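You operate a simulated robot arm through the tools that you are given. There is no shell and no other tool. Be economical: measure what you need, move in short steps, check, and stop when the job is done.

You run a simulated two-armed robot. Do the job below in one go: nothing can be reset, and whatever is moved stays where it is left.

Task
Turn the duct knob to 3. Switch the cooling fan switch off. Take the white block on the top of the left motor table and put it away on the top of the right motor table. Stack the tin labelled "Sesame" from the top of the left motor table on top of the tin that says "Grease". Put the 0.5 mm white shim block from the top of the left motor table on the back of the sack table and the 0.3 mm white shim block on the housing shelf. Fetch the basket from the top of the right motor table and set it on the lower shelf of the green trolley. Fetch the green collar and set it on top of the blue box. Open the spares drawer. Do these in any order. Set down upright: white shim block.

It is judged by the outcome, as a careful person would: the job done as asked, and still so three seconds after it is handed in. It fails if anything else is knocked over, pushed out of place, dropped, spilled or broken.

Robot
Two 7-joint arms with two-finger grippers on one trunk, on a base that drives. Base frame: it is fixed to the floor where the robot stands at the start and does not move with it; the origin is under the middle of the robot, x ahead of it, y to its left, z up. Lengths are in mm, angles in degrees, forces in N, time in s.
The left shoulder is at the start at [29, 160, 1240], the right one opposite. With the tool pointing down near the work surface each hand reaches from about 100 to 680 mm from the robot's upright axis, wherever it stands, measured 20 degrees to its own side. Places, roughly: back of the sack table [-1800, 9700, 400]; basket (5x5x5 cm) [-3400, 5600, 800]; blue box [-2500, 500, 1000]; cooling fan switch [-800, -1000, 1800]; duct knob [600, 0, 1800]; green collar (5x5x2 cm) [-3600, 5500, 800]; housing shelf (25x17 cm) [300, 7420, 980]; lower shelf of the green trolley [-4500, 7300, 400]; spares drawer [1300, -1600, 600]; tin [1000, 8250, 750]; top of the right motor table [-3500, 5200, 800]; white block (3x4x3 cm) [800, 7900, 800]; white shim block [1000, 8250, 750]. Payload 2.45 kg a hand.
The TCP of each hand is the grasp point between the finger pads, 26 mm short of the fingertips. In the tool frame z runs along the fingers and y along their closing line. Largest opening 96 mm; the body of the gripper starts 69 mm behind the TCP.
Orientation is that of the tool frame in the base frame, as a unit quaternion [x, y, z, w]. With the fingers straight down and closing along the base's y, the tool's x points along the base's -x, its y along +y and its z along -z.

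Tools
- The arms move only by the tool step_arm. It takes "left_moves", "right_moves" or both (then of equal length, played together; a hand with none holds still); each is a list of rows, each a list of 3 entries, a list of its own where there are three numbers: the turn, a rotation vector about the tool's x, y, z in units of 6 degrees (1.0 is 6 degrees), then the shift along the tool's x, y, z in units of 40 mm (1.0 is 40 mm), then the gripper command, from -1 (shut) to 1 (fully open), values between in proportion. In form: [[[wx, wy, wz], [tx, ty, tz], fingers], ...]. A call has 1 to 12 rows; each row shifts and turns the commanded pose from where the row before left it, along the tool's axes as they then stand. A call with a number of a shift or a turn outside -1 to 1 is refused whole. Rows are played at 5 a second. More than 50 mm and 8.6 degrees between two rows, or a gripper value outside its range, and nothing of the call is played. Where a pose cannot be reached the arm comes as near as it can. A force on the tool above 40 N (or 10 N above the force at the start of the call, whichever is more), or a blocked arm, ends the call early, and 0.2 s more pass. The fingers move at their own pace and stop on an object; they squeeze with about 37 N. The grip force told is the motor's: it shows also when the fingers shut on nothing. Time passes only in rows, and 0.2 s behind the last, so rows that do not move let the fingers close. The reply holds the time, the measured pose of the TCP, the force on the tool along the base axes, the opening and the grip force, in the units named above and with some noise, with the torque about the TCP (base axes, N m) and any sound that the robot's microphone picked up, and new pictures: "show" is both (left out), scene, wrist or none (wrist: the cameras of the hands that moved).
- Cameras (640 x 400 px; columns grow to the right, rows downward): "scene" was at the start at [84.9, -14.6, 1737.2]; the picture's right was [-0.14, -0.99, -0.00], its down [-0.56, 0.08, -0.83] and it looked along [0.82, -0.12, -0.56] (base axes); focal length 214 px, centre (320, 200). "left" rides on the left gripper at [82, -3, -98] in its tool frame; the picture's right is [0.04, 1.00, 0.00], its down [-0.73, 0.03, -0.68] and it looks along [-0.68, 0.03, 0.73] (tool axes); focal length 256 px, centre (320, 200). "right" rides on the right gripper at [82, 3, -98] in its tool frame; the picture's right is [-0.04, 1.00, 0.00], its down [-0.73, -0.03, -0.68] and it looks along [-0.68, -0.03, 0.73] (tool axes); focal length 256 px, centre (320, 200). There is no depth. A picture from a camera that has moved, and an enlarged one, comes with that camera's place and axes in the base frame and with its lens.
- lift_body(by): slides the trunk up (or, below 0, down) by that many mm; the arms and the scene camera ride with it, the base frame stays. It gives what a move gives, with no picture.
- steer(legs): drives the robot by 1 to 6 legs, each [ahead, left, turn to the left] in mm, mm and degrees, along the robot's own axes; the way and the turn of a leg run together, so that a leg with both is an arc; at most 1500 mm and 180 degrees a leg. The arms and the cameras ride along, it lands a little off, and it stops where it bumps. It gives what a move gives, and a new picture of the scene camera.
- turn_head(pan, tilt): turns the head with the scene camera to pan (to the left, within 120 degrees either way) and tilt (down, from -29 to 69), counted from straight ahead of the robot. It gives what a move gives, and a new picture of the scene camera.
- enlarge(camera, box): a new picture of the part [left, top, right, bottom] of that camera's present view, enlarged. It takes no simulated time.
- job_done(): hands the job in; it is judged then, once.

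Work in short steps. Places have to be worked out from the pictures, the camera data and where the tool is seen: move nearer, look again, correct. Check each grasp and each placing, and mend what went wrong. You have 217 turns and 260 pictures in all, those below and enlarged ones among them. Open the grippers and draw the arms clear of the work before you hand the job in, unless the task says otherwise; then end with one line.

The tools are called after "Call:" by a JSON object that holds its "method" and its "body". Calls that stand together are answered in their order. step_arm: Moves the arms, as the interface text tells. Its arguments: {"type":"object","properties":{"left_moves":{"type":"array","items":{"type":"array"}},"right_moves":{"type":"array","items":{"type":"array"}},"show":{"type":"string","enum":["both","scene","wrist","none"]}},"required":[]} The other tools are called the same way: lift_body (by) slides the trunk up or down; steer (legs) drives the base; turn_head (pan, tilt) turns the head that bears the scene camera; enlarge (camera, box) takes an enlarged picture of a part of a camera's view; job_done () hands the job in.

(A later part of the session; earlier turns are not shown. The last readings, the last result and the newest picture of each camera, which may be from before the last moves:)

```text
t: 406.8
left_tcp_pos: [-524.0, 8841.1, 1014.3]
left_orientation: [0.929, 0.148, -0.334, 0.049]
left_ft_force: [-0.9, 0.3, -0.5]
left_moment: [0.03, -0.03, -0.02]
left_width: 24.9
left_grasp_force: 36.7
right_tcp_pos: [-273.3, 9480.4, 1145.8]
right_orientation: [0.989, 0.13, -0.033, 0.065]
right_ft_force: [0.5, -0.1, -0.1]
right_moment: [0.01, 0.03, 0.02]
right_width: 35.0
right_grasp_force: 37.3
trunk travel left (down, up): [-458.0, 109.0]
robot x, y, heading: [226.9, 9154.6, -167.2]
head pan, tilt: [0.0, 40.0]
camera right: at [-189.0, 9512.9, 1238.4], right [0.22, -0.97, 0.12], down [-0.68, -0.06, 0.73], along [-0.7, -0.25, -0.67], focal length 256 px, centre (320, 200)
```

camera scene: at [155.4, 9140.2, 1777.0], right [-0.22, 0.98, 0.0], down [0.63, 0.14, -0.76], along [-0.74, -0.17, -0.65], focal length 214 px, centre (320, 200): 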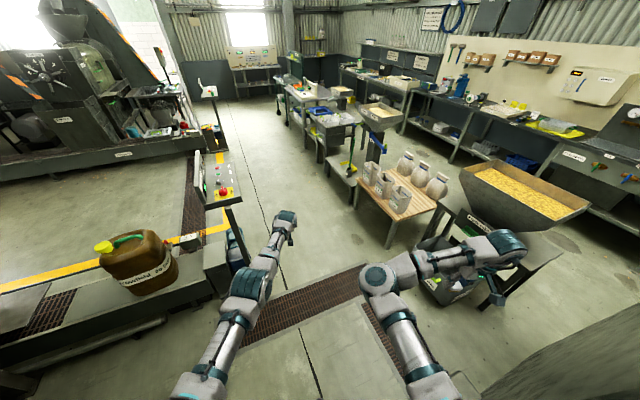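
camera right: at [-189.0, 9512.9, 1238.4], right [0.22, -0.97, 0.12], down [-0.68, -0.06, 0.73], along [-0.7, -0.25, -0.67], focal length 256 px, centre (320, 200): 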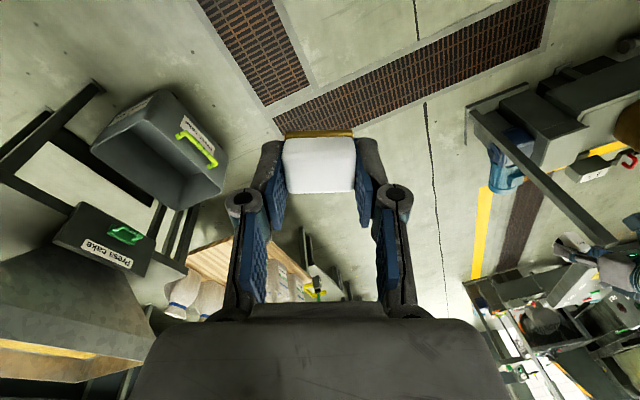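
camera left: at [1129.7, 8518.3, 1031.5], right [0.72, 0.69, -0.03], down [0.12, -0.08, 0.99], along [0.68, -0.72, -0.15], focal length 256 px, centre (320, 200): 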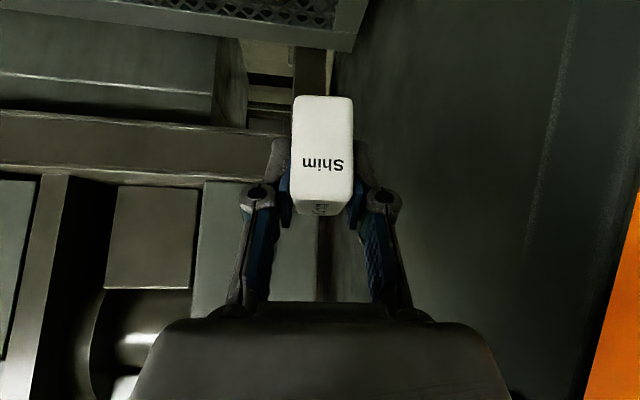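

Call:
{"method": "enlarge", "body": {"camera": "scene", "box": [340, 140, 470, 260]}}

```text
3.33 times, centred on (405, 200) of scene
camera zoom: at [151.8, 9142.6, 1776.9], right [-0.22, 0.98, 0.0], down [0.63, 0.14, -0.76], along [-0.74, -0.17, -0.65], focal length 715 px, centre (37, 200)
```

zoom: 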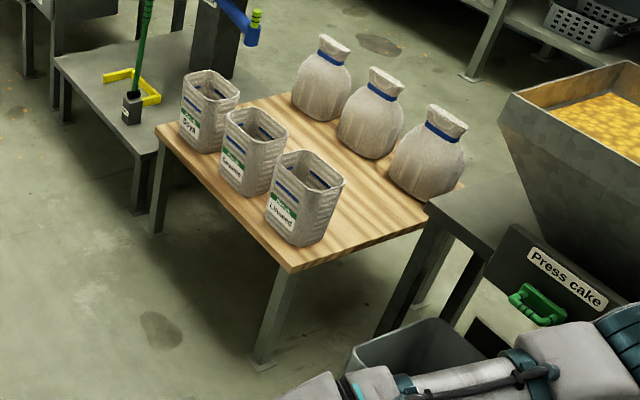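

The free strip in front of the sacks is around (−1795, 9695, 400). I drive to the table's near corner facing heading 165°, going around the cabinet.

Call:
{"method": "steer", "body": {"legs": [[500, 0, 0], [0, 0, -44], [780, 0, 0], [0, 0, 16]]}}

Call:
{"method": "turn_head", "body": {"pan": 0, "tilt": 50}}

```text
t: 415.1
left_tcp_pos: [-1639.9, 9711.8, 1021.8]
left_orientation: [0.915, -0.212, -0.333, -0.081]
left_ft_force: [0.0, 0.0, -0.6]
left_moment: [0.0, 0.03, 0.0]
left_width: 25.2
left_grasp_force: 36.9
right_tcp_pos: [-1003.4, 9989.6, 1150.8]
right_orientation: [0.965, -0.252, -0.062, 0.046]
right_ft_force: [-1.1, -0.1, -0.8]
right_moment: [-0.02, -0.02, 0.0]
right_width: 34.9
right_grasp_force: 37.2
trunk travel left (down, up): [-458.0, 109.0]
robot x, y, heading: [-880.3, 9413.0, 148.6]
head pan, tilt: [0.0, 40.0]
stopped in leg 3: the robot was blocked; the commanded pose is now the measured one
camera scene: at [-942.2, 9454.4, 1777.2], right [0.52, 0.85, 0.0], down [0.55, -0.34, -0.76], along [-0.65, 0.4, -0.64], focal length 214 px, centre (320, 200)
```

scene: 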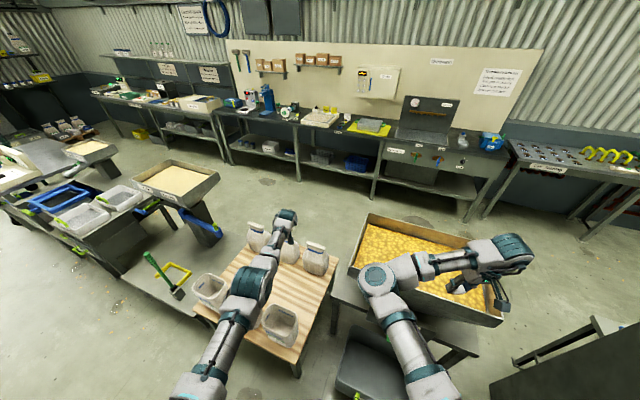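

```text
t: 415.8
left_tcp_pos: [-1642.9, 9713.4, 1019.8]
left_orientation: [0.915, -0.211, -0.333, -0.082]
left_ft_force: [-0.4, 0.7, -0.1]
left_moment: [-0.03, -0.01, -0.01]
left_width: 25.1
left_grasp_force: 37.3
right_tcp_pos: [-1007.4, 9989.1, 1150.5]
right_orientation: [0.965, -0.252, -0.061, 0.046]
right_ft_force: [-0.3, -0.3, -0.4]
right_moment: [-0.03, -0.05, -0.03]
right_width: 34.3
right_grasp_force: 36.9
trunk travel left (down, up): [-458.0, 109.0]
robot x, y, heading: [-881.6, 9412.2, 148.4]
head pan, tilt: [0.0, 50.0]
camera scene: at [-942.5, 9450.9, 1762.7], right [0.52, 0.85, 0.0], down [0.66, -0.4, -0.64], along [-0.55, 0.33, -0.77], focal length 214 px, centre (320, 200)
```

scene: 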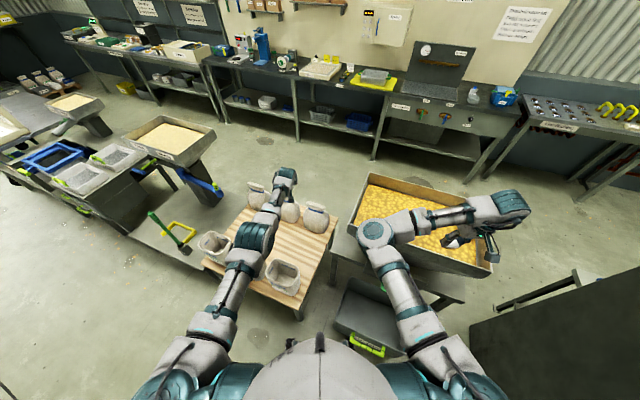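

Call:
{"method": "enlarge", "body": {"camera": "scene", "box": [185, 160, 425, 360]}}

```text
2.00 times, centred on (305, 260) of scene
camera zoom: at [-942.5, 9450.9, 1762.7], right [0.52, 0.85, 0.0], down [0.66, -0.4, -0.64], along [-0.55, 0.33, -0.77], focal length 429 px, centre (350, 80)
```

zoom: 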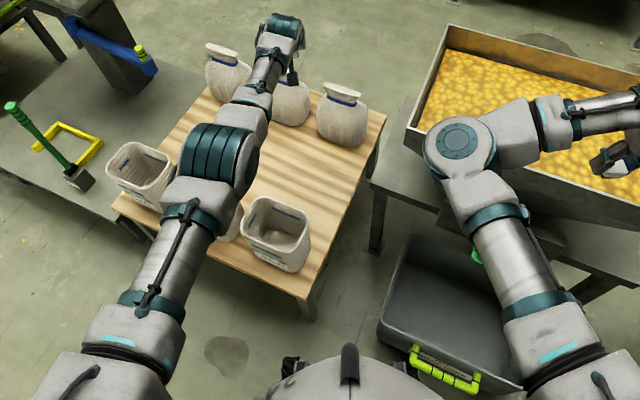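

I raise the right hand above the hopper, then lower the trunk so the left hand nears the table top, and look.

Call:
{"method": "step_arm", "body": {"right_moves": [[[0, 0, 0], [0, 0, -1], -1], [[0, 0, 0], [0, 0, -1], -1], [[0, 0, 0], [0, 0, -1], -1], [[0, 0, 0], [0, 0, -1], -1], [[0, 0, 0], [0, 0, -1], -1], [[0, 0, 0], [0, 0, 0], -1]], "show": "none"}}

Call:
{"method": "lift_body", "body": {"by": -380}}

Call:
{"method": "step_arm", "body": {"left_moves": [[[0, 0, 0], [0, 0, 0], -1]], "show": "both"}}

```text
t: 417.2
left_tcp_pos: [-1643.8, 9714.1, 1020.2]
left_orientation: [0.915, -0.213, -0.332, -0.083]
left_ft_force: [-0.9, -1.1, -1.3]
left_moment: [-0.02, -0.02, 0.0]
left_width: 25.2
left_grasp_force: 36.6
right_tcp_pos: [-980.9, 9998.3, 1346.5]
right_orientation: [0.965, -0.252, -0.061, 0.045]
right_ft_force: [-0.2, 0.5, -1.3]
right_moment: [0.01, -0.01, 0.0]
right_width: 34.7
right_grasp_force: 37.0
trunk travel left (down, up): [-458.0, 109.0]
robot x, y, heading: [-881.9, 9411.1, 148.5]
head pan, tilt: [0.0, 50.0]
```

```text
t: 420.1
left_tcp_pos: [-1607.2, 9693.4, 478.2]
left_orientation: [0.951, -0.224, -0.21, -0.041]
left_ft_force: [10.2, -5.6, 20.9]
left_moment: [0.15, -0.61, -0.27]
left_width: 25.1
left_grasp_force: 37.1
right_tcp_pos: [-976.2, 9999.0, 1010.5]
right_orientation: [0.965, -0.251, -0.058, 0.047]
right_ft_force: [-0.5, -0.7, -0.4]
right_moment: [-0.03, -0.07, 0.0]
right_width: 35.1
right_grasp_force: 37.3
trunk travel left (down, up): [-122.0, 444.0]
robot x, y, heading: [-882.7, 9413.2, 148.6]
head pan, tilt: [0.0, 50.0]
stopped: the force on the tool passed its limit at 92 N (the readings are from after the stop); the commanded pose is now the measured one
```

```text
t: 420.5
left_tcp_pos: [-1607.6, 9691.7, 477.7]
left_orientation: [0.95, -0.225, -0.211, -0.043]
left_ft_force: [2.1, 1.4, 13.1]
left_moment: [0.26, -0.21, -0.05]
left_width: 25.3
left_grasp_force: 37.3
right_tcp_pos: [-978.4, 9997.6, 1011.1]
right_orientation: [0.965, -0.25, -0.059, 0.046]
right_ft_force: [0.1, -0.3, -0.2]
right_moment: [-0.01, 0.0, 0.01]
right_width: 34.7
right_grasp_force: 36.6
trunk travel left (down, up): [-122.0, 444.0]
robot x, y, heading: [-881.1, 9411.2, 148.6]
head pan, tilt: [0.0, 50.0]
camera scene: at [-1108.7, 9553.2, 1411.2], right [0.52, 0.85, 0.0], down [0.66, -0.4, -0.64], along [-0.55, 0.33, -0.77], focal length 214 px, centre (320, 200)
camera left: at [-1501.9, 9646.1, 534.2], right [-0.41, -0.91, 0.0], down [-0.35, 0.15, 0.92], along [-0.84, 0.38, -0.38], focal length 256 px, centre (320, 200)
```

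scene: 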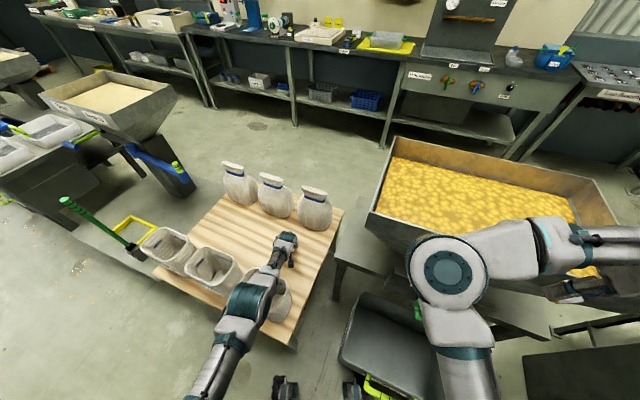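
left: 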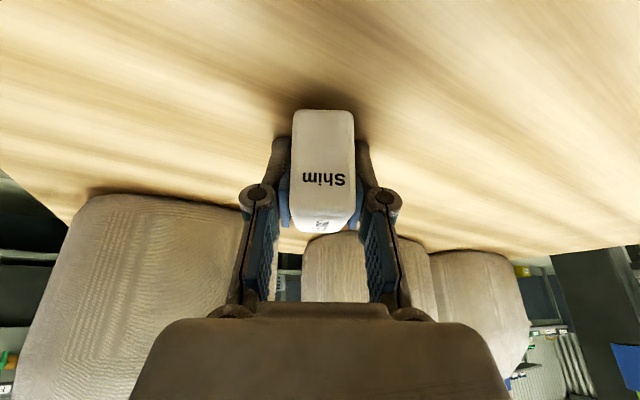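

The hand dropped faster than the trunk and the shim touched the table mid-way. I lift it, restore its upright pitch, and move it further back toward the sacks.

Call:
{"method": "step_arm", "body": {"left_moves": [[[0, 0, 0], [-0.25, 0, -0.55], -1], [[0, -1, 0], [-0.25, 0, -0.55], -1], [[0, -0.93, 0], [0, 0.2, 0], -1], [[0, 0, 0], [-0.6, 0.2, 0.45], -1], [[0, 0, 0], [-0.6, 0.2, 0.45], -1], [[0, 0, 0], [-0.6, 0.1, 0.45], -1], [[0, 0, 0], [0, 0, 0], -1]], "show": "both"}}

```text
t: 422.1
left_tcp_pos: [-1670.7, 9698.7, 529.6]
left_orientation: [0.926, -0.218, -0.303, -0.062]
left_ft_force: [-0.4, -0.1, -1.4]
left_moment: [0.04, 0.04, 0.02]
left_width: 25.3
left_grasp_force: 36.7
left hand out of reach, approached as far as the arm can: row 1, 2, 3, 4, 5, 6
right_tcp_pos: [-978.7, 9997.7, 1011.8]
right_orientation: [0.965, -0.25, -0.058, 0.046]
right_ft_force: [0.9, 0.5, -1.0]
right_moment: [0.01, 0.01, -0.02]
right_width: 34.8
right_grasp_force: 36.8
trunk travel left (down, up): [-122.0, 444.0]
robot x, y, heading: [-883.9, 9415.4, 148.7]
head pan, tilt: [0.0, 50.0]
camera scene: at [-1112.2, 9553.5, 1410.5], right [0.52, 0.85, 0.0], down [0.66, -0.4, -0.64], along [-0.54, 0.33, -0.77], focal length 214 px, centre (320, 200)
camera left: at [-1557.6, 9647.6, 561.3], right [-0.41, -0.91, -0.01], down [-0.18, 0.07, 0.98], along [-0.89, 0.41, -0.19], focal length 256 px, centre (320, 200)
```

scene: 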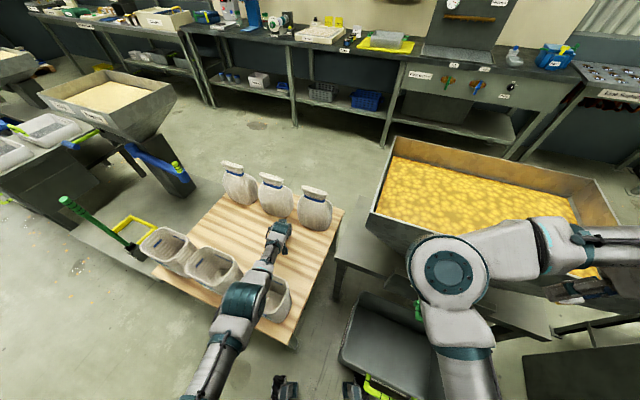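
left: 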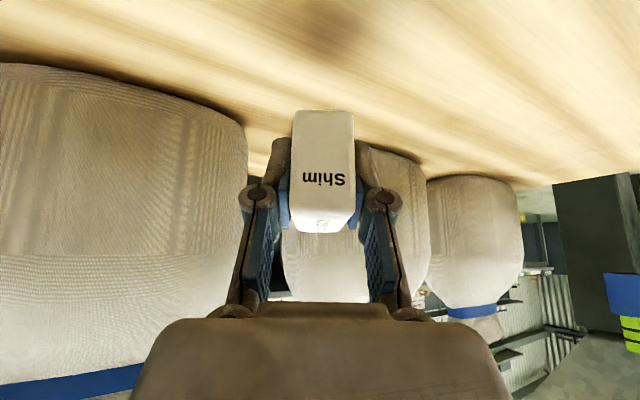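

Upright again and about 60% deep. I nudge the base left and ahead, clear of the crate, to set it further back.

Call:
{"method": "steer", "body": {"legs": [[0, 60, 0], [70, 0, 0]]}}

Call:
{"method": "step_arm", "body": {"left_moves": [[[0, 0, 0], [0, 0, 0], -1]], "show": "wrist"}}

```text
t: 423.6
left_tcp_pos: [-1742.4, 9681.1, 533.5]
left_orientation: [0.924, -0.219, -0.308, -0.062]
left_ft_force: [-0.3, 0.2, -0.9]
left_moment: [-0.04, 0.01, 0.0]
left_width: 25.3
left_grasp_force: 37.2
right_tcp_pos: [-1039.1, 9971.0, 1013.3]
right_orientation: [0.963, -0.259, -0.057, 0.056]
right_ft_force: [0.1, 0.5, -1.5]
right_moment: [-0.03, 0.0, -0.01]
right_width: 35.0
right_grasp_force: 37.1
trunk travel left (down, up): [-122.0, 444.0]
robot x, y, heading: [-952.7, 9393.8, 149.1]
head pan, tilt: [0.0, 50.0]
stopped in leg 2: the force on the tool passed its limit at 98 N (the readings are from after the stop); the commanded pose is now the measured one
camera scene: at [-1189.8, 9527.4, 1409.8], right [0.52, 0.86, 0.0], down [0.66, -0.4, -0.64], along [-0.54, 0.33, -0.77], focal length 214 px, centre (320, 200)
```

scene: 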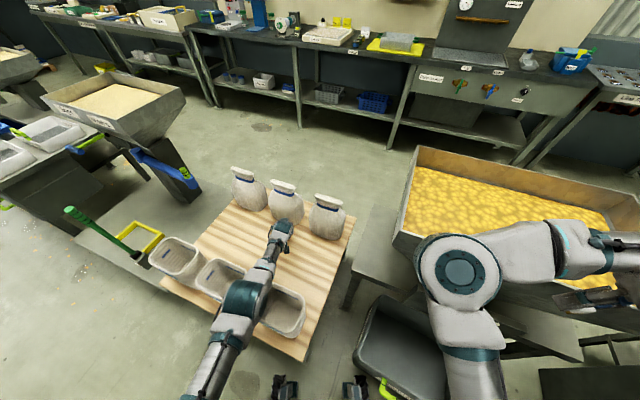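

```text
t: 424.1
left_tcp_pos: [-1744.0, 9678.8, 535.6]
left_orientation: [0.924, -0.218, -0.308, -0.063]
left_ft_force: [-0.1, -0.3, -1.2]
left_moment: [0.01, 0.01, -0.03]
left_width: 25.2
left_grasp_force: 36.7
right_tcp_pos: [-1038.8, 9969.1, 1014.8]
right_orientation: [0.963, -0.258, -0.059, 0.055]
right_ft_force: [-0.3, -0.3, -0.2]
right_moment: [0.0, -0.05, -0.01]
right_width: 34.9
right_grasp_force: 36.8
trunk travel left (down, up): [-122.0, 444.0]
robot x, y, heading: [-953.1, 9389.5, 148.9]
head pan, tilt: [0.0, 50.0]
camera left: at [-1630.7, 9628.8, 566.4], right [-0.41, -0.91, -0.01], down [-0.17, 0.07, 0.98], along [-0.89, 0.41, -0.18], focal length 256 px, centre (320, 200)
```

left: 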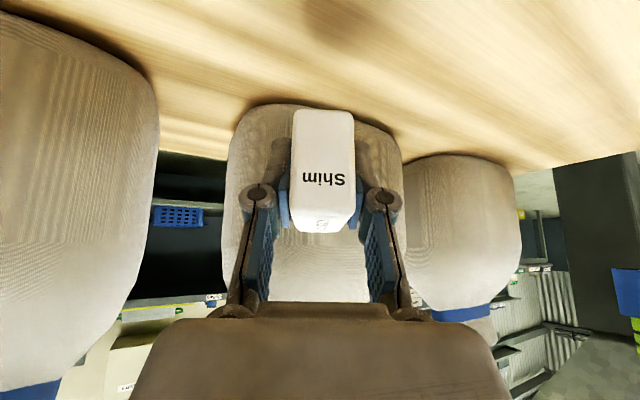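

It just touched the sack behind. I back off ~12 mm and lower.

Call:
{"method": "step_arm", "body": {"left_moves": [[[0, 0, 0], [0.3, 0, -0.2], -1], [[0, 0, 0], [0.24, 0, 0.33], -1], [[0, 0, 0], [0.24, 0, 0.33], -1], [[0, 0, 0], [0.15, 0, 0.2], -1], [[0, 0, 0], [0, 0, 0], -1]], "show": "wrist"}}

```text
t: 425.2
left_tcp_pos: [-1732.0, 9667.7, 493.7]
left_orientation: [0.924, -0.219, -0.308, -0.062]
left_ft_force: [-0.5, -0.1, -0.9]
left_moment: [-0.01, 0.04, 0.0]
left_width: 25.1
left_grasp_force: 37.1
left hand out of reach, approached as far as the arm can: row 1, 2, 3, 4
right_tcp_pos: [-1038.2, 9970.9, 1014.1]
right_orientation: [0.963, -0.258, -0.058, 0.056]
right_ft_force: [1.1, -0.5, -0.5]
right_moment: [0.0, 0.0, 0.01]
right_width: 35.1
right_grasp_force: 37.1
trunk travel left (down, up): [-122.0, 444.0]
robot x, y, heading: [-958.7, 9393.1, 149.0]
head pan, tilt: [0.0, 50.0]
camera left: at [-1617.4, 9616.4, 524.5], right [-0.41, -0.91, 0.0], down [-0.17, 0.07, 0.98], along [-0.89, 0.41, -0.18], focal length 256 px, centre (320, 200)
```

left: 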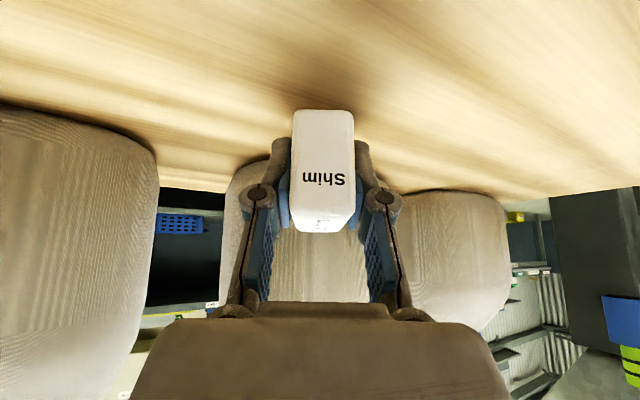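

Call:
{"method": "step_arm", "body": {"left_moves": [[[0, 0, 0], [0.1, 0, 0.14], -1], [[0, 0, 0], [0.08, 0, 0.11], -1], [[0, 0, 0], [0.06, 0, 0.08], -1], [[0, 0, 0], [0, 0, 0], -1]], "show": "wrist"}}

```text
t: 426.2
left_tcp_pos: [-1725.2, 9664.3, 480.9]
left_orientation: [0.924, -0.219, -0.309, -0.06]
left_ft_force: [1.3, 0.3, -0.3]
left_moment: [-0.02, 0.0, 0.0]
left_width: 25.1
left_grasp_force: 36.8
left hand out of reach, approached as far as the arm can: row 2
right_tcp_pos: [-1033.7, 9976.4, 1012.0]
right_orientation: [0.962, -0.259, -0.06, 0.059]
right_ft_force: [0.0, 0.5, -0.2]
right_moment: [-0.05, 0.04, -0.02]
right_width: 35.1
right_grasp_force: 36.6
trunk travel left (down, up): [-122.0, 444.0]
robot x, y, heading: [-951.3, 9395.9, 148.7]
head pan, tilt: [0.0, 50.0]
camera left: at [-1611.7, 9613.9, 510.9], right [-0.41, -0.91, 0.0], down [-0.17, 0.08, 0.98], along [-0.89, 0.41, -0.18], focal length 256 px, centre (320, 200)
```

left: 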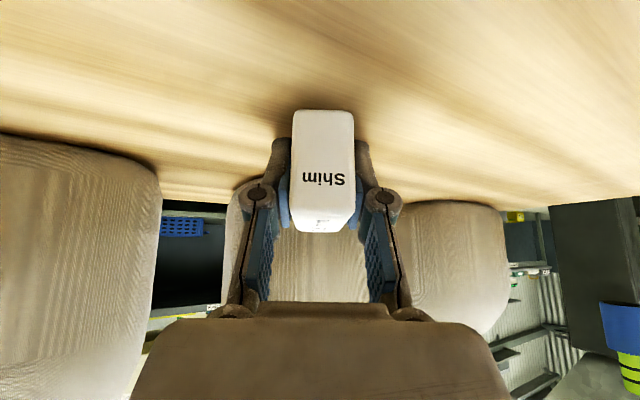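

Call:
{"method": "step_arm", "body": {"left_moves": [[[0, 0, 0], [0.05, 0, 0.13], -1], [[0, 0, 0], [0.05, 0, 0.13], -1], [[0, 0, 0], [0.05, 0, 0.1], -1], [[0, 0, 0], [0, 0, 0], -1]], "show": "none"}}

```text
t: 427.2
left_tcp_pos: [-1726.6, 9656.1, 479.1]
left_orientation: [0.922, -0.217, -0.313, -0.063]
left_ft_force: [-7.6, 2.6, 15.9]
left_moment: [0.34, 0.23, 0.2]
left_width: 25.0
left_grasp_force: 36.7
left hand out of reach, approached as far as the arm can: row 1, 2
right_tcp_pos: [-1037.6, 9970.0, 1015.2]
right_orientation: [0.963, -0.257, -0.06, 0.056]
right_ft_force: [0.0, -0.1, -0.2]
right_moment: [0.04, -0.03, 0.01]
right_width: 34.8
right_grasp_force: 36.4
trunk travel left (down, up): [-122.0, 444.0]
robot x, y, heading: [-956.5, 9391.4, 148.8]
head pan, tilt: [0.0, 50.0]
```

Contact at 16 N. I release and withdraw along the tool axis.

Call:
{"method": "step_arm", "body": {"left_moves": [[[0, 0, 0], [0, 0, 0], -0.3], [[0, 0, 0], [0, 0, 0], -0.1], [[0, 0, 0], [0, 0, -0.3], -0.1], [[0, 0, 0], [0, 0, -0.7], -0.1], [[0, 0, 0], [0, 0, -0.9], -0.1], [[0, 0, 0], [0, 0, 0], -0.1]], "show": "wrist"}}

```text
t: 428.6
left_tcp_pos: [-1728.3, 9676.9, 505.5]
left_orientation: [0.924, -0.219, -0.307, -0.062]
left_ft_force: [0.5, -0.6, 0.2]
left_moment: [0.01, 0.0, 0.01]
left_width: 43.3
left_grasp_force: 0.0
left hand out of reach, approached as far as the arm can: row 3, 4, 5
right_tcp_pos: [-1038.3, 9971.2, 1014.8]
right_orientation: [0.963, -0.258, -0.059, 0.057]
right_ft_force: [-0.5, 0.6, -0.2]
right_moment: [-0.01, 0.01, -0.01]
right_width: 34.8
right_grasp_force: 37.1
trunk travel left (down, up): [-122.0, 444.0]
robot x, y, heading: [-953.1, 9394.8, 148.9]
head pan, tilt: [0.0, 50.0]
camera left: at [-1613.7, 9625.9, 535.9], right [-0.41, -0.91, 0.0], down [-0.17, 0.07, 0.98], along [-0.89, 0.41, -0.19], focal length 256 px, centre (320, 200)
```

left: 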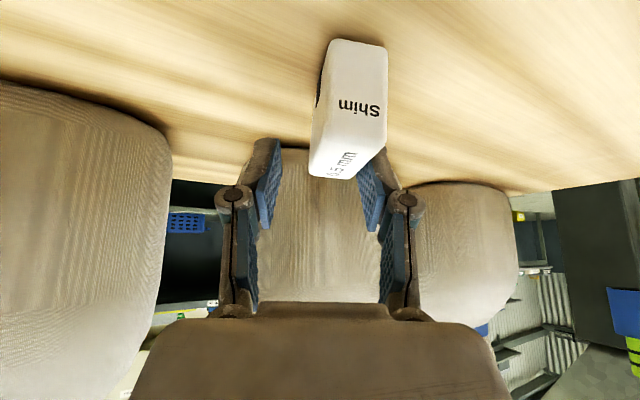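

The shim stands upright. I raise the trunk to clear the hand and check its position on the table.

Call:
{"method": "lift_body", "body": {"by": 250}}

Call:
{"method": "enlarge", "body": {"camera": "scene", "box": [150, 160, 390, 370]}}

```text
t: 431.2
left_tcp_pos: [-1761.2, 9694.8, 979.7]
left_orientation: [0.874, -0.201, -0.431, -0.102]
left_ft_force: [-0.5, -1.4, 0.5]
left_moment: [0.0, 0.01, 0.03]
left_width: 42.9
left_grasp_force: 0.1
right_tcp_pos: [-1039.7, 9970.9, 1263.5]
right_orientation: [0.963, -0.258, -0.058, 0.056]
right_ft_force: [-0.3, -0.2, 0.2]
right_moment: [-0.02, -0.01, 0.0]
right_width: 34.5
right_grasp_force: 37.1
trunk travel left (down, up): [-372.0, 194.0]
robot x, y, heading: [-957.8, 9391.8, 148.6]
head pan, tilt: [0.0, 50.0]
```

```text
1.90 times, centred on (270, 265) of scene
camera zoom: at [-1027.3, 9437.2, 1677.4], right [0.52, 0.85, 0.0], down [0.66, -0.4, -0.64], along [-0.55, 0.33, -0.77], focal length 408 px, centre (415, 76)
```

zoom: 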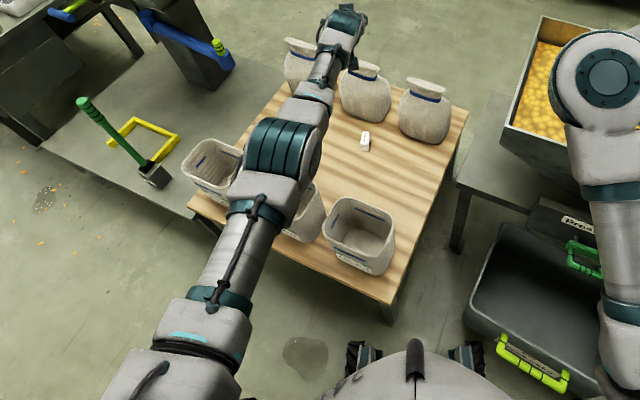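

The shim is just past mid-depth. I'll regrasp and set it deeper, between two sacks, so I lower part-way and look.

Call:
{"method": "lift_body", "body": {"by": -180}}

Call:
{"method": "step_arm", "body": {"left_moves": [[[0, 0, 0], [0, 0, 0], 0.0]], "show": "wrist"}}

```text
t: 433.2
left_tcp_pos: [-1748.8, 9688.7, 672.0]
left_orientation: [0.904, -0.211, -0.363, -0.08]
left_ft_force: [-0.5, 0.3, 0.6]
left_moment: [-0.02, -0.02, -0.01]
left_width: 43.2
left_grasp_force: 0.0
right_tcp_pos: [-1037.6, 9970.5, 1085.6]
right_orientation: [0.963, -0.258, -0.06, 0.056]
right_ft_force: [0.3, 0.2, 0.4]
right_moment: [0.02, -0.01, 0.03]
right_width: 34.7
right_grasp_force: 37.2
trunk travel left (down, up): [-192.0, 374.0]
robot x, y, heading: [-957.4, 9394.3, 148.9]
head pan, tilt: [0.0, 50.0]
```

```text
t: 433.6
left_tcp_pos: [-1750.4, 9688.7, 670.5]
left_orientation: [0.904, -0.212, -0.362, -0.078]
left_ft_force: [0.6, 0.2, -0.5]
left_moment: [-0.03, 0.03, -0.04]
left_width: 47.8
left_grasp_force: 0.1
right_tcp_pos: [-1038.8, 9971.7, 1083.8]
right_orientation: [0.963, -0.257, -0.058, 0.057]
right_ft_force: [0.0, -0.1, 0.1]
right_moment: [-0.02, -0.04, 0.02]
right_width: 34.8
right_grasp_force: 36.9
trunk travel left (down, up): [-192.0, 374.0]
robot x, y, heading: [-953.2, 9391.6, 148.8]
head pan, tilt: [0.0, 50.0]
camera left: at [-1634.1, 9636.4, 686.0], right [-0.41, -0.91, -0.02], down [-0.07, 0.01, 1.0], along [-0.91, 0.41, -0.07], focal length 256 px, centre (320, 200)
```

left: 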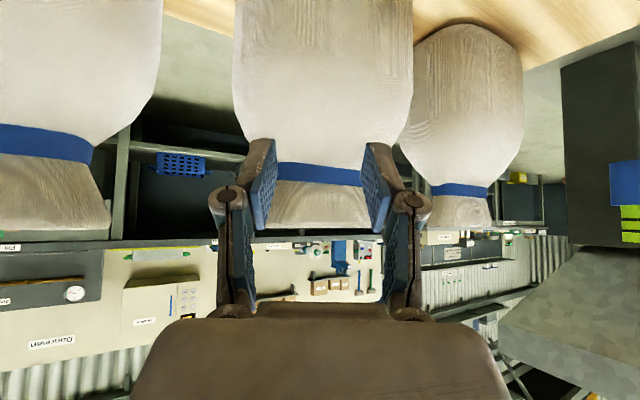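

The shim sits at ~59% depth, within the back half directly before the sacks, which fill the rest, so I accept this. I raise up and back away toward the right motor table.

Call:
{"method": "lift_body", "body": {"by": 300}}

Call:
{"method": "steer", "body": {"legs": [[-350, 0, 0], [0, 0, 65], [300, 0, 0]]}}

```text
t: 436.6
left_tcp_pos: [-1761.1, 9695.4, 1124.7]
left_orientation: [0.867, -0.199, -0.444, -0.106]
left_ft_force: [1.0, -0.1, -0.8]
left_moment: [-0.01, 0.01, 0.01]
left_width: 48.1
left_grasp_force: 0.1
right_tcp_pos: [-1038.2, 9972.1, 1383.2]
right_orientation: [0.963, -0.258, -0.058, 0.056]
right_ft_force: [0.7, 0.5, -0.7]
right_moment: [0.0, -0.04, 0.02]
right_width: 34.9
right_grasp_force: 36.9
trunk travel left (down, up): [-492.0, 74.0]
robot x, y, heading: [-958.8, 9391.9, 148.9]
head pan, tilt: [0.0, 50.0]
```

```text
t: 443.4
left_tcp_pos: [-1531.2, 8452.2, 1126.7]
left_orientation: [0.841, 0.291, -0.433, 0.144]
left_ft_force: [0.1, 0.5, 0.3]
left_moment: [0.0, 0.02, 0.0]
left_width: 48.2
left_grasp_force: 0.1
right_tcp_pos: [-1461.1, 9222.4, 1385.8]
right_orientation: [0.953, 0.292, -0.02, 0.078]
right_ft_force: [0.3, 0.3, -0.7]
right_moment: [0.01, 0.0, 0.03]
right_width: 34.8
right_grasp_force: 37.0
trunk travel left (down, up): [-492.0, 74.0]
robot x, y, heading: [-907.8, 9045.5, -147.1]
head pan, tilt: [0.0, 50.0]
camera scene: at [-959.9, 9007.5, 1797.5], right [-0.54, 0.84, 0.0], down [0.65, 0.42, -0.64], along [-0.54, -0.35, -0.77], focal length 214 px, centre (320, 200)
```

scene: 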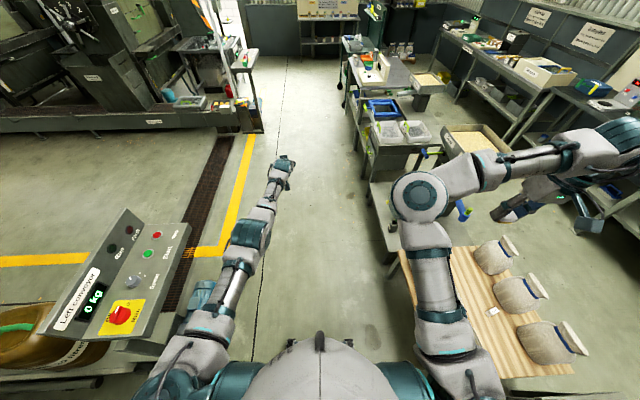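

The shim stands on the sack table. I tuck the left arm in, then drive back toward the right motor table.

Call:
{"method": "step_arm", "body": {"left_moves": [[[0, 0.97, 0], [0.5, 0, -0.3], 0], [[0, 0.97, 0], [0.5, 0, -0.3], 0], [[0, 0.97, 0], [0.6, 0, -0.2], 0], [[0, 0.97, 0], [0.6, 0, -0.1], 0], [[0, 0.97, 0], [0.6, 0, 0], 0], [[0, 0.97, 0], [0.6, 0, 0], 0], [[0, 0.97, 0], [0.6, 0, 0], 0], [[0, 0.97, 0], [0.6, 0, 0], 0], [[0, 0.8, 0], [0.5, 0, 0], 0]], "show": "none"}}

Call:
{"method": "steer", "body": {"legs": [[0, 0, 17.5], [1130, 0, 0], [0, 0, -23.7], [1433, 0, 0], [0, 0, 21.5], [1450, 0, 0]]}}

```text
t: 445.4
left_tcp_pos: [-1376.1, 8576.8, 1052.4]
left_orientation: [0.946, 0.324, -0.025, 0.005]
left_ft_force: [1.0, 0.0, -0.6]
left_moment: [0.0, 0.03, 0.0]
left_width: 48.0
left_grasp_force: 0.2
right_tcp_pos: [-1461.3, 9226.2, 1384.7]
right_orientation: [0.953, 0.291, -0.022, 0.08]
right_ft_force: [0.6, 0.4, 0.3]
right_moment: [0.0, 0.0, 0.02]
right_width: 34.8
right_grasp_force: 36.9
trunk travel left (down, up): [-492.0, 74.0]
robot x, y, heading: [-905.1, 9043.6, -147.3]
head pan, tilt: [0.0, 50.0]
```

```text
t: 468.0
left_tcp_pos: [-4265.3, 5927.6, 1053.9]
left_orientation: [0.905, 0.424, -0.026, 0.013]
left_ft_force: [0.0, 0.6, 0.7]
left_moment: [-0.03, -0.03, 0.01]
left_width: 48.1
left_grasp_force: 0.2
right_tcp_pos: [-4487.6, 6546.5, 1381.2]
right_orientation: [0.916, 0.391, -0.011, 0.086]
right_ft_force: [-0.6, 0.5, -0.7]
right_moment: [-0.08, 0.01, -0.03]
right_width: 34.8
right_grasp_force: 37.1
trunk travel left (down, up): [-492.0, 74.0]
robot x, y, heading: [-3897.1, 6478.8, -134.9]
head pan, tilt: [0.0, 50.0]
camera scene: at [-3966.4, 6450.7, 1797.1], right [-0.71, 0.71, -0.02], down [0.55, 0.54, -0.64], along [-0.44, -0.46, -0.77], focal length 214 px, centre (320, 200)
```

scene: 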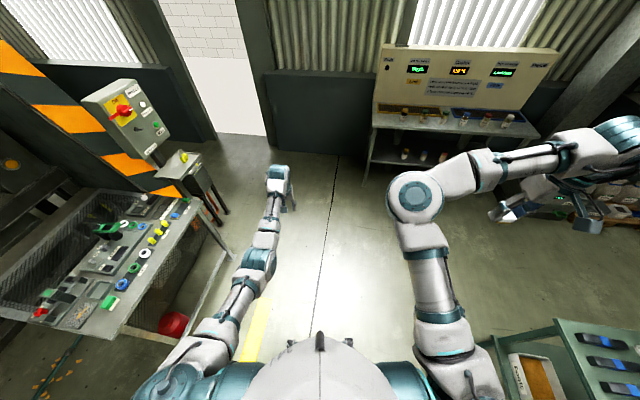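

Call:
{"method": "steer", "body": {"legs": [[401, 40, 0], [0, 0, 82]]}}

Call:
{"method": "step_arm", "body": {"right_moves": [[[0, 0, 0], [0, 0, 1], -1], [[0, 0, 0], [0, 0, 1], -1], [[0, 0, 0], [0, 0, 1], -1], [[0, 0, 0], [0, 0, 1], -1], [[0, 0, 0], [0, 0, 1], -1], [[0, 0, 0], [0, 0, 1], -1], [[0, 0, 0], [0, 0, 1], -1], [[0, 0, 0], [0, 0, 0.8], -1], [[0, 0, 0], [0, 0, 0], -1]], "show": "wrist"}}

```text
t: 474.1
left_tcp_pos: [-3618.9, 5762.3, 1050.8]
left_orientation: [0.391, 0.92, -0.023, 0.02]
left_ft_force: [0.6, 0.5, -0.1]
left_moment: [-0.01, 0.03, -0.02]
left_width: 47.8
left_grasp_force: 0.0
right_tcp_pos: [-4251.7, 5618.9, 1395.9]
right_orientation: [0.42, 0.904, 0.035, 0.066]
right_ft_force: [0.0, -0.2, -0.3]
right_moment: [0.04, 0.04, 0.03]
right_width: 34.9
right_grasp_force: 36.6
trunk travel left (down, up): [-492.0, 74.0]
robot x, y, heading: [-4147.9, 6166.2, -51.0]
head pan, tilt: [0.0, 50.0]
camera scene: at [-4088.5, 6129.2, 1797.3], right [-0.78, -0.63, 0.01], down [-0.49, 0.59, -0.64], along [0.39, -0.5, -0.77], focal length 214 px, centre (320, 200)
```

scene: 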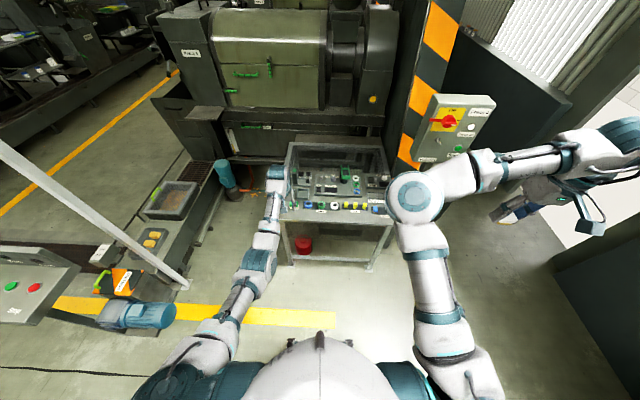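

```text
t: 476.1
left_tcp_pos: [-3621.4, 5764.4, 1054.4]
left_orientation: [0.389, 0.921, -0.022, 0.022]
left_ft_force: [0.8, 0.7, -0.2]
left_moment: [-0.04, 0.05, 0.01]
left_width: 47.9
left_grasp_force: 0.0
right_tcp_pos: [-4207.3, 5619.2, 1086.2]
right_orientation: [0.421, 0.904, 0.036, 0.07]
right_ft_force: [0.5, -0.2, 0.2]
right_moment: [-0.03, 0.05, 0.01]
right_width: 35.0
right_grasp_force: 37.8
trunk travel left (down, up): [-492.0, 74.0]
robot x, y, heading: [-4143.8, 6164.5, -51.4]
head pan, tilt: [0.0, 50.0]
camera right: at [-4273.4, 5684.0, 1177.3], right [0.78, 0.61, 0.13], down [0.34, -0.58, 0.74], along [0.53, -0.53, -0.66], focal length 256 px, centre (320, 200)
```

right: 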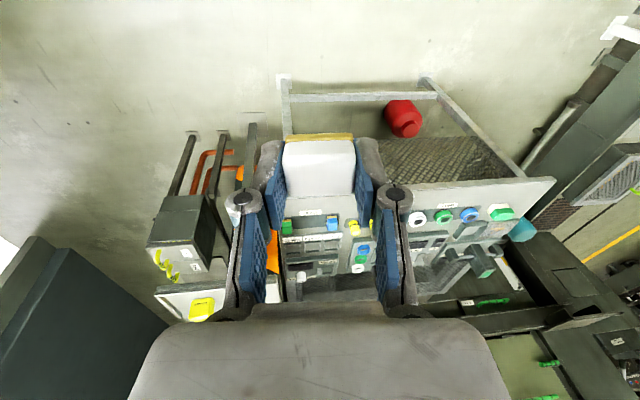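

Call:
{"method": "step_arm", "body": {"right_moves": [[[0, 0, 0], [0, 1, 0], -1], [[0, 0, 0], [0, 1, 0], -1], [[0, 0, 0], [0, 1, 0], -1], [[0, 0, 0], [0, 1, 0], -1], [[0, 0, 0], [-0.4, 1, 0], -1], [[0, 0, 0], [-0.5, 1, 0.5], -1], [[0, 0, 0], [-0.5, 1, 0.8], -1], [[0, 0, 0], [-0.5, 0, 0.8], -1], [[0, 0, 0], [0, 0, 0], -1]], "show": "none"}}

Call:
{"method": "steer", "body": {"legs": [[310, 0, -2]]}}

Call:
{"method": "step_arm", "body": {"right_moves": [[[0, 0, 0], [0, 0, 0], -1]], "show": "wrist"}}

```text
refused: row 7 steps farther than a row can; nothing moved
```

```text
t: 478.2
left_tcp_pos: [-3459.1, 5493.3, 1057.8]
left_orientation: [0.408, 0.912, -0.019, 0.027]
left_ft_force: [-0.5, -0.3, -0.3]
left_moment: [0.03, -0.01, -0.01]
left_width: 48.3
left_grasp_force: 0.0
right_tcp_pos: [-4050.2, 5370.0, 1082.7]
right_orientation: [0.436, 0.896, 0.04, 0.072]
right_ft_force: [-0.4, 1.0, -0.5]
right_moment: [-0.03, -0.03, -0.02]
right_width: 34.9
right_grasp_force: 37.0
trunk travel left (down, up): [-492.0, 74.0]
robot x, y, heading: [-3960.3, 5921.9, -53.2]
head pan, tilt: [0.0, 50.0]
camera scene: at [-3920.0, 5870.2, 1797.5], right [-0.8, -0.6, 0.0], down [-0.46, 0.61, -0.64], along [0.38, -0.51, -0.77], focal length 214 px, centre (320, 200)
```

scene: 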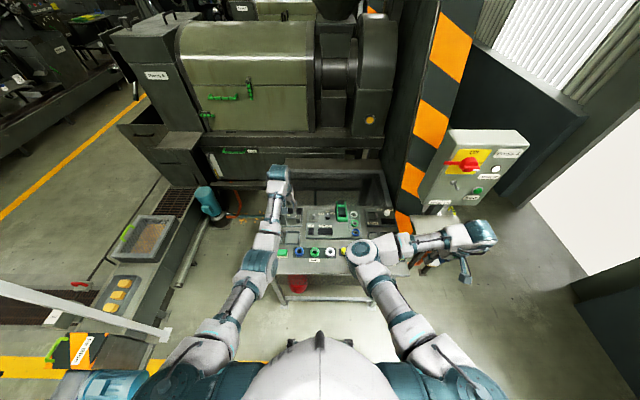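

```text
t: 478.6
left_tcp_pos: [-3462.0, 5493.4, 1059.6]
left_orientation: [0.406, 0.913, -0.018, 0.028]
left_ft_force: [0.3, -0.1, -0.5]
left_moment: [0.03, 0.01, 0.02]
left_width: 48.2
left_grasp_force: 0.1
right_tcp_pos: [-4052.5, 5371.4, 1081.7]
right_orientation: [0.437, 0.896, 0.038, 0.075]
right_ft_force: [0.0, 0.7, -0.8]
right_moment: [-0.01, -0.02, 0.03]
right_width: 35.1
right_grasp_force: 37.4
trunk travel left (down, up): [-492.0, 74.0]
robot x, y, heading: [-3959.4, 5919.8, -53.3]
head pan, tilt: [0.0, 50.0]
camera right: at [-4117.2, 5436.7, 1173.4], right [0.8, 0.58, 0.14], down [0.31, -0.6, 0.74], along [0.51, -0.55, -0.66], focal length 256 px, centre (320, 200)
```

right: 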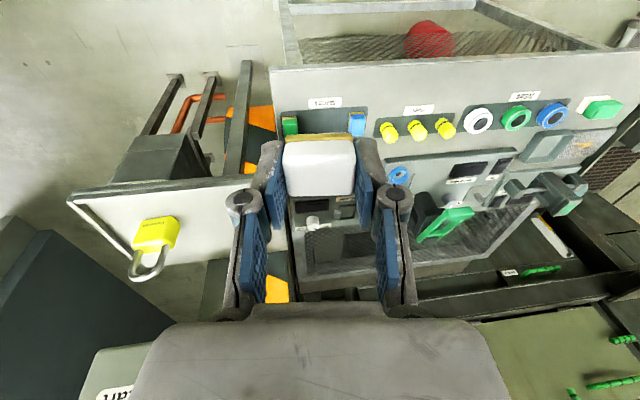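

I swing the right hand over the free front strip near (−3722, 5460), straightening it.

Call:
{"method": "step_arm", "body": {"right_moves": [[[0.64, 0.49, 0], [-0.38, 0.95, 0.2], -1], [[0.64, 0.49, 0], [-0.38, 0.95, 0.2], -1], [[0, 0, 0], [-0.38, 0.98, 0.3], -1], [[0, 0, 0], [-0.38, 0.98, 0.3], -1], [[0, 0, 0], [-0.38, 0.98, 0.3], -1], [[0, 0, 0], [-0.38, 0.98, 0.3], -1], [[0, 0, 0], [-0.38, 0.98, 0.3], -1], [[0, 0, 0], [-0.38, 0.98, 0.3], -1], [[0, 0, 0], [0, 0, 0.9], -1], [[0, 0, 0], [0, 0, 0.9], -1], [[0, 0, 0], [0, 0, 0], -1]], "show": "wrist"}}

```text
t: 481.0
left_tcp_pos: [-3459.7, 5493.5, 1058.2]
left_orientation: [0.407, 0.913, -0.021, 0.026]
left_ft_force: [-0.1, -0.6, 1.1]
left_moment: [0.01, -0.02, -0.02]
left_width: 48.2
left_grasp_force: 0.0
right_tcp_pos: [-3747.7, 5395.3, 902.9]
right_orientation: [0.438, 0.899, 0.0, -0.002]
right_ft_force: [0.2, 0.8, -0.5]
right_moment: [0.0, 0.02, 0.02]
right_width: 34.7
right_grasp_force: 36.7
right hand out of reach, approached as far as the arm can: row 1, 2, 3, 4
trunk travel left (down, up): [-492.0, 74.0]
robot x, y, heading: [-3955.3, 5918.3, -53.0]
head pan, tilt: [0.0, 50.0]
camera right: at [-3795.5, 5461.8, 1002.8], right [0.81, 0.58, 0.0], down [0.43, -0.6, 0.68], along [0.39, -0.55, -0.74], focal length 256 px, centre (320, 200)
```

right: 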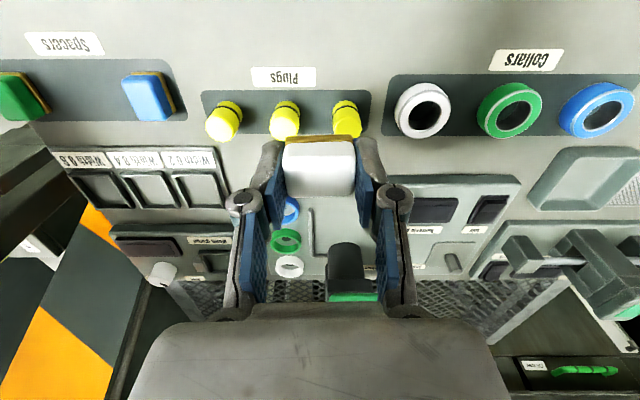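

Call:
{"method": "step_arm", "body": {"right_moves": [[[0, 0, 0], [0.45, 0.79, 0], -1], [[0, 0, 0], [0.45, 0.79, 0], -1], [[0, 0, 0], [0, 0, 0.9], -1], [[0, 0, 0], [0, 0, 0.9], -1], [[0, 0, 0], [0, 0, 0.6], -1], [[0, 0, 0], [0, 0, 0], -1]], "show": "wrist"}}

```text
t: 482.4
left_tcp_pos: [-3459.1, 5493.9, 1058.9]
left_orientation: [0.407, 0.913, -0.021, 0.027]
left_ft_force: [0.4, -0.5, 0.1]
left_moment: [0.01, -0.02, -0.01]
left_width: 47.7
left_grasp_force: 0.1
right_tcp_pos: [-3721.4, 5464.6, 805.9]
right_orientation: [0.438, 0.899, 0.001, -0.002]
right_ft_force: [-0.2, 0.3, -1.5]
right_moment: [-0.01, -0.01, 0.01]
right_width: 34.8
right_grasp_force: 37.2
trunk travel left (down, up): [-492.0, 74.0]
robot x, y, heading: [-3962.7, 5920.3, -53.3]
head pan, tilt: [0.0, 50.0]
camera right: at [-3768.5, 5532.4, 907.0], right [0.81, 0.59, 0.0], down [0.43, -0.6, 0.68], along [0.4, -0.55, -0.74], focal length 256 px, centre (320, 200)
```

right: 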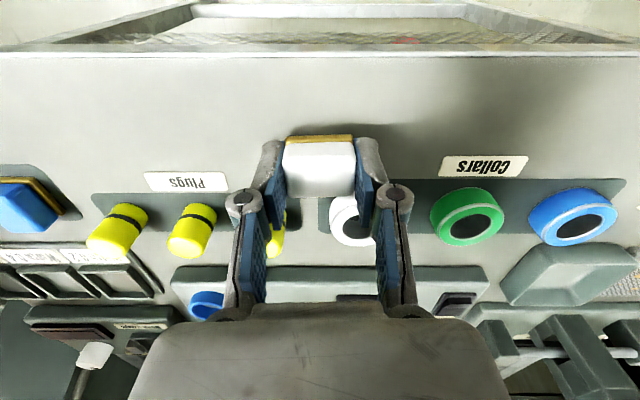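

Call:
{"method": "step_arm", "body": {"right_moves": [[[0, 0, 0], [0, 0, 0.3], -1], [[0, 0, 0], [0, 0, 0.1], -1], [[0, 0, 0], [0, 0, 0.1], -1], [[0, 0, 0], [0, 0, 0], -1]], "show": "none"}}

```text
t: 483.4
left_tcp_pos: [-3459.8, 5494.1, 1057.8]
left_orientation: [0.407, 0.913, -0.019, 0.027]
left_ft_force: [-0.3, 0.4, 0.5]
left_moment: [0.0, 0.0, -0.01]
left_width: 48.0
left_grasp_force: 0.1
right_tcp_pos: [-3722.8, 5462.5, 786.6]
right_orientation: [0.438, 0.899, 0.002, -0.003]
right_ft_force: [-0.6, 0.7, -1.1]
right_moment: [0.01, -0.02, 0.0]
right_width: 34.7
right_grasp_force: 36.9
trunk travel left (down, up): [-492.0, 74.0]
robot x, y, heading: [-3955.5, 5920.6, -52.9]
head pan, tilt: [0.0, 50.0]
```

Call:
{"method": "step_arm", "body": {"right_moves": [[[0, 0, 0], [0, 0, 0.1], -1], [[0, 0, 0], [0, 0, 0.08], -1], [[0, 0, 0], [0, 0, 0.08], -1], [[0, 0, 0], [0, 0, 0.08], -1], [[0, 0, 0], [0, 0, 0], -1]], "show": "wrist"}}

```text
t: 484.1
left_tcp_pos: [-3461.8, 5496.9, 1059.8]
left_orientation: [0.408, 0.912, -0.02, 0.027]
left_ft_force: [-0.8, -0.8, -0.2]
left_moment: [0.01, 0.04, 0.01]
left_width: 47.9
left_grasp_force: 0.1
right_tcp_pos: [-3723.0, 5462.1, 784.7]
right_orientation: [0.438, 0.899, -0.001, 0.001]
right_ft_force: [-10.8, 10.0, 24.1]
right_moment: [0.53, 0.23, 0.1]
right_width: 35.0
right_grasp_force: 36.8
trunk travel left (down, up): [-492.0, 74.0]
robot x, y, heading: [-3956.0, 5924.0, -53.3]
head pan, tilt: [0.0, 50.0]
stopped in row 3 (right hand): the force on the tool passed its limit at 43 N (the readings are from after the stop); the commanded pose is now the measured one
camera right: at [-3771.3, 5529.8, 885.7], right [0.81, 0.58, 0.0], down [0.43, -0.59, 0.68], along [0.4, -0.55, -0.73], focal length 256 px, centre (320, 200)
```

right: 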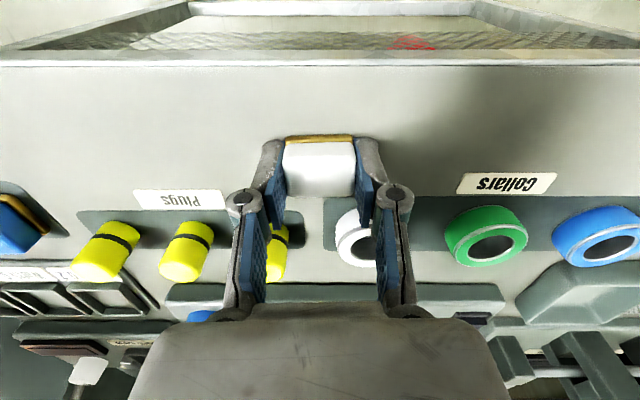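

The block is on the table. I release it, rise, and move over the green collar.

Call:
{"method": "step_arm", "body": {"right_moves": [[[0, 0, 0], [0, 0, 0], -0.1], [[0, 0, 0], [0, 0, 0], 0.1], [[0, 0, 0], [0, 0, -0.4], 0.1], [[0, 0, 0], [0, 0, -0.9], 0.1], [[0, 0, 0], [0, 0, -0.9], 0.3], [[0, 0, 0], [-0.44, 0.95, 0], 0.6], [[0, 0, 0], [-0.44, 0.95, 0], 0.6], [[0, 0, 0], [-0.44, 0.95, 0], 0.6], [[0, 0, 0], [0, 0, 0], 0.6]], "show": "wrist"}}

```text
t: 486.1
left_tcp_pos: [-3460.4, 5495.7, 1059.9]
left_orientation: [0.407, 0.913, -0.019, 0.027]
left_ft_force: [-0.6, 0.2, -0.4]
left_moment: [-0.01, -0.02, -0.02]
left_width: 48.1
left_grasp_force: 0.0
right_tcp_pos: [-3601.0, 5490.3, 872.3]
right_orientation: [0.437, 0.899, -0.002, 0.001]
right_ft_force: [1.0, 0.0, -0.2]
right_moment: [0.02, 0.0, 0.01]
right_width: 77.0
right_grasp_force: 0.1
trunk travel left (down, up): [-492.0, 74.0]
robot x, y, heading: [-3957.1, 5919.2, -53.1]
head pan, tilt: [0.0, 50.0]
camera right: at [-3649.5, 5556.7, 972.1], right [0.81, 0.58, 0.0], down [0.43, -0.59, 0.68], along [0.4, -0.55, -0.73], focal length 256 px, centre (320, 200)
```

right: 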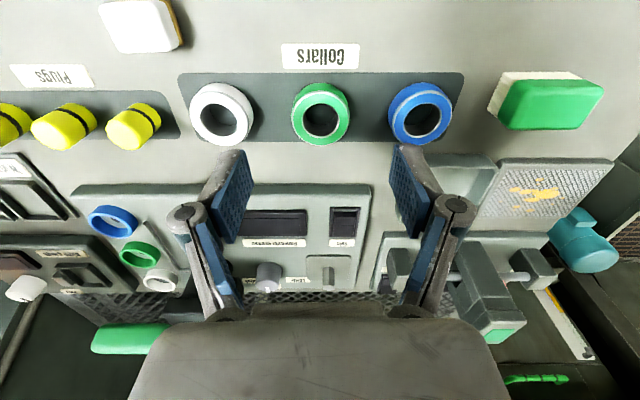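

The white block stands on the table. The collar is centred, so I descend with a 65 mm opening and grasp.

Call:
{"method": "step_arm", "body": {"right_moves": [[[0, 0, 0], [-0.16, 0, 0.5], 0.35], [[0, 0, 0], [0, 0, 0.9], 0.35], [[0, 0, 0], [0, 0, 0.6], 0.35], [[0, 0, 0], [0, 0, 0.12], 0.35], [[0, 0, 0], [0, 0, 0], -0.2], [[0, 0, 0], [0, 0, 0], -1], [[0, 0, 0], [0, 0, 0], -1], [[0, 0, 0], [0, 0, 0], -1]], "show": "wrist"}}

```text
t: 487.9
left_tcp_pos: [-3461.4, 5495.5, 1059.8]
left_orientation: [0.408, 0.912, -0.02, 0.028]
left_ft_force: [0.3, 0.7, 0.6]
left_moment: [0.01, 0.02, 0.0]
left_width: 47.9
left_grasp_force: 0.0
right_tcp_pos: [-3611.9, 5492.0, 799.5]
right_orientation: [0.438, 0.899, -0.002, 0.001]
right_ft_force: [0.5, 0.1, 0.2]
right_moment: [0.01, 0.02, -0.01]
right_width: 0.1
right_grasp_force: 28.4
right hand out of reach, approached as far as the arm can: row 2, 3, 4
trunk travel left (down, up): [-492.0, 74.0]
robot x, y, heading: [-3955.3, 5920.7, -53.0]
head pan, tilt: [0.0, 50.0]
camera right: at [-3660.7, 5558.4, 899.2], right [0.81, 0.58, 0.0], down [0.43, -0.59, 0.68], along [0.4, -0.55, -0.73], focal length 256 px, centre (320, 200)
```

right: 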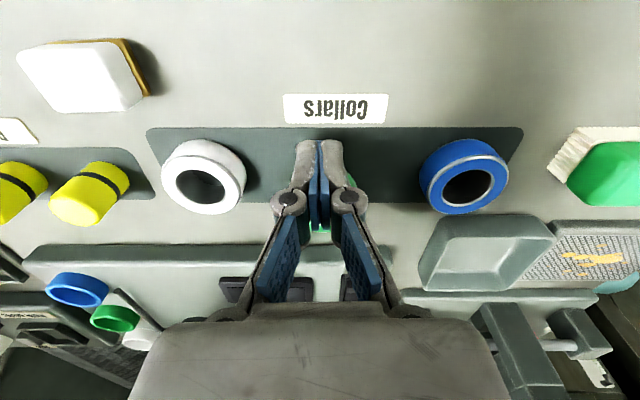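

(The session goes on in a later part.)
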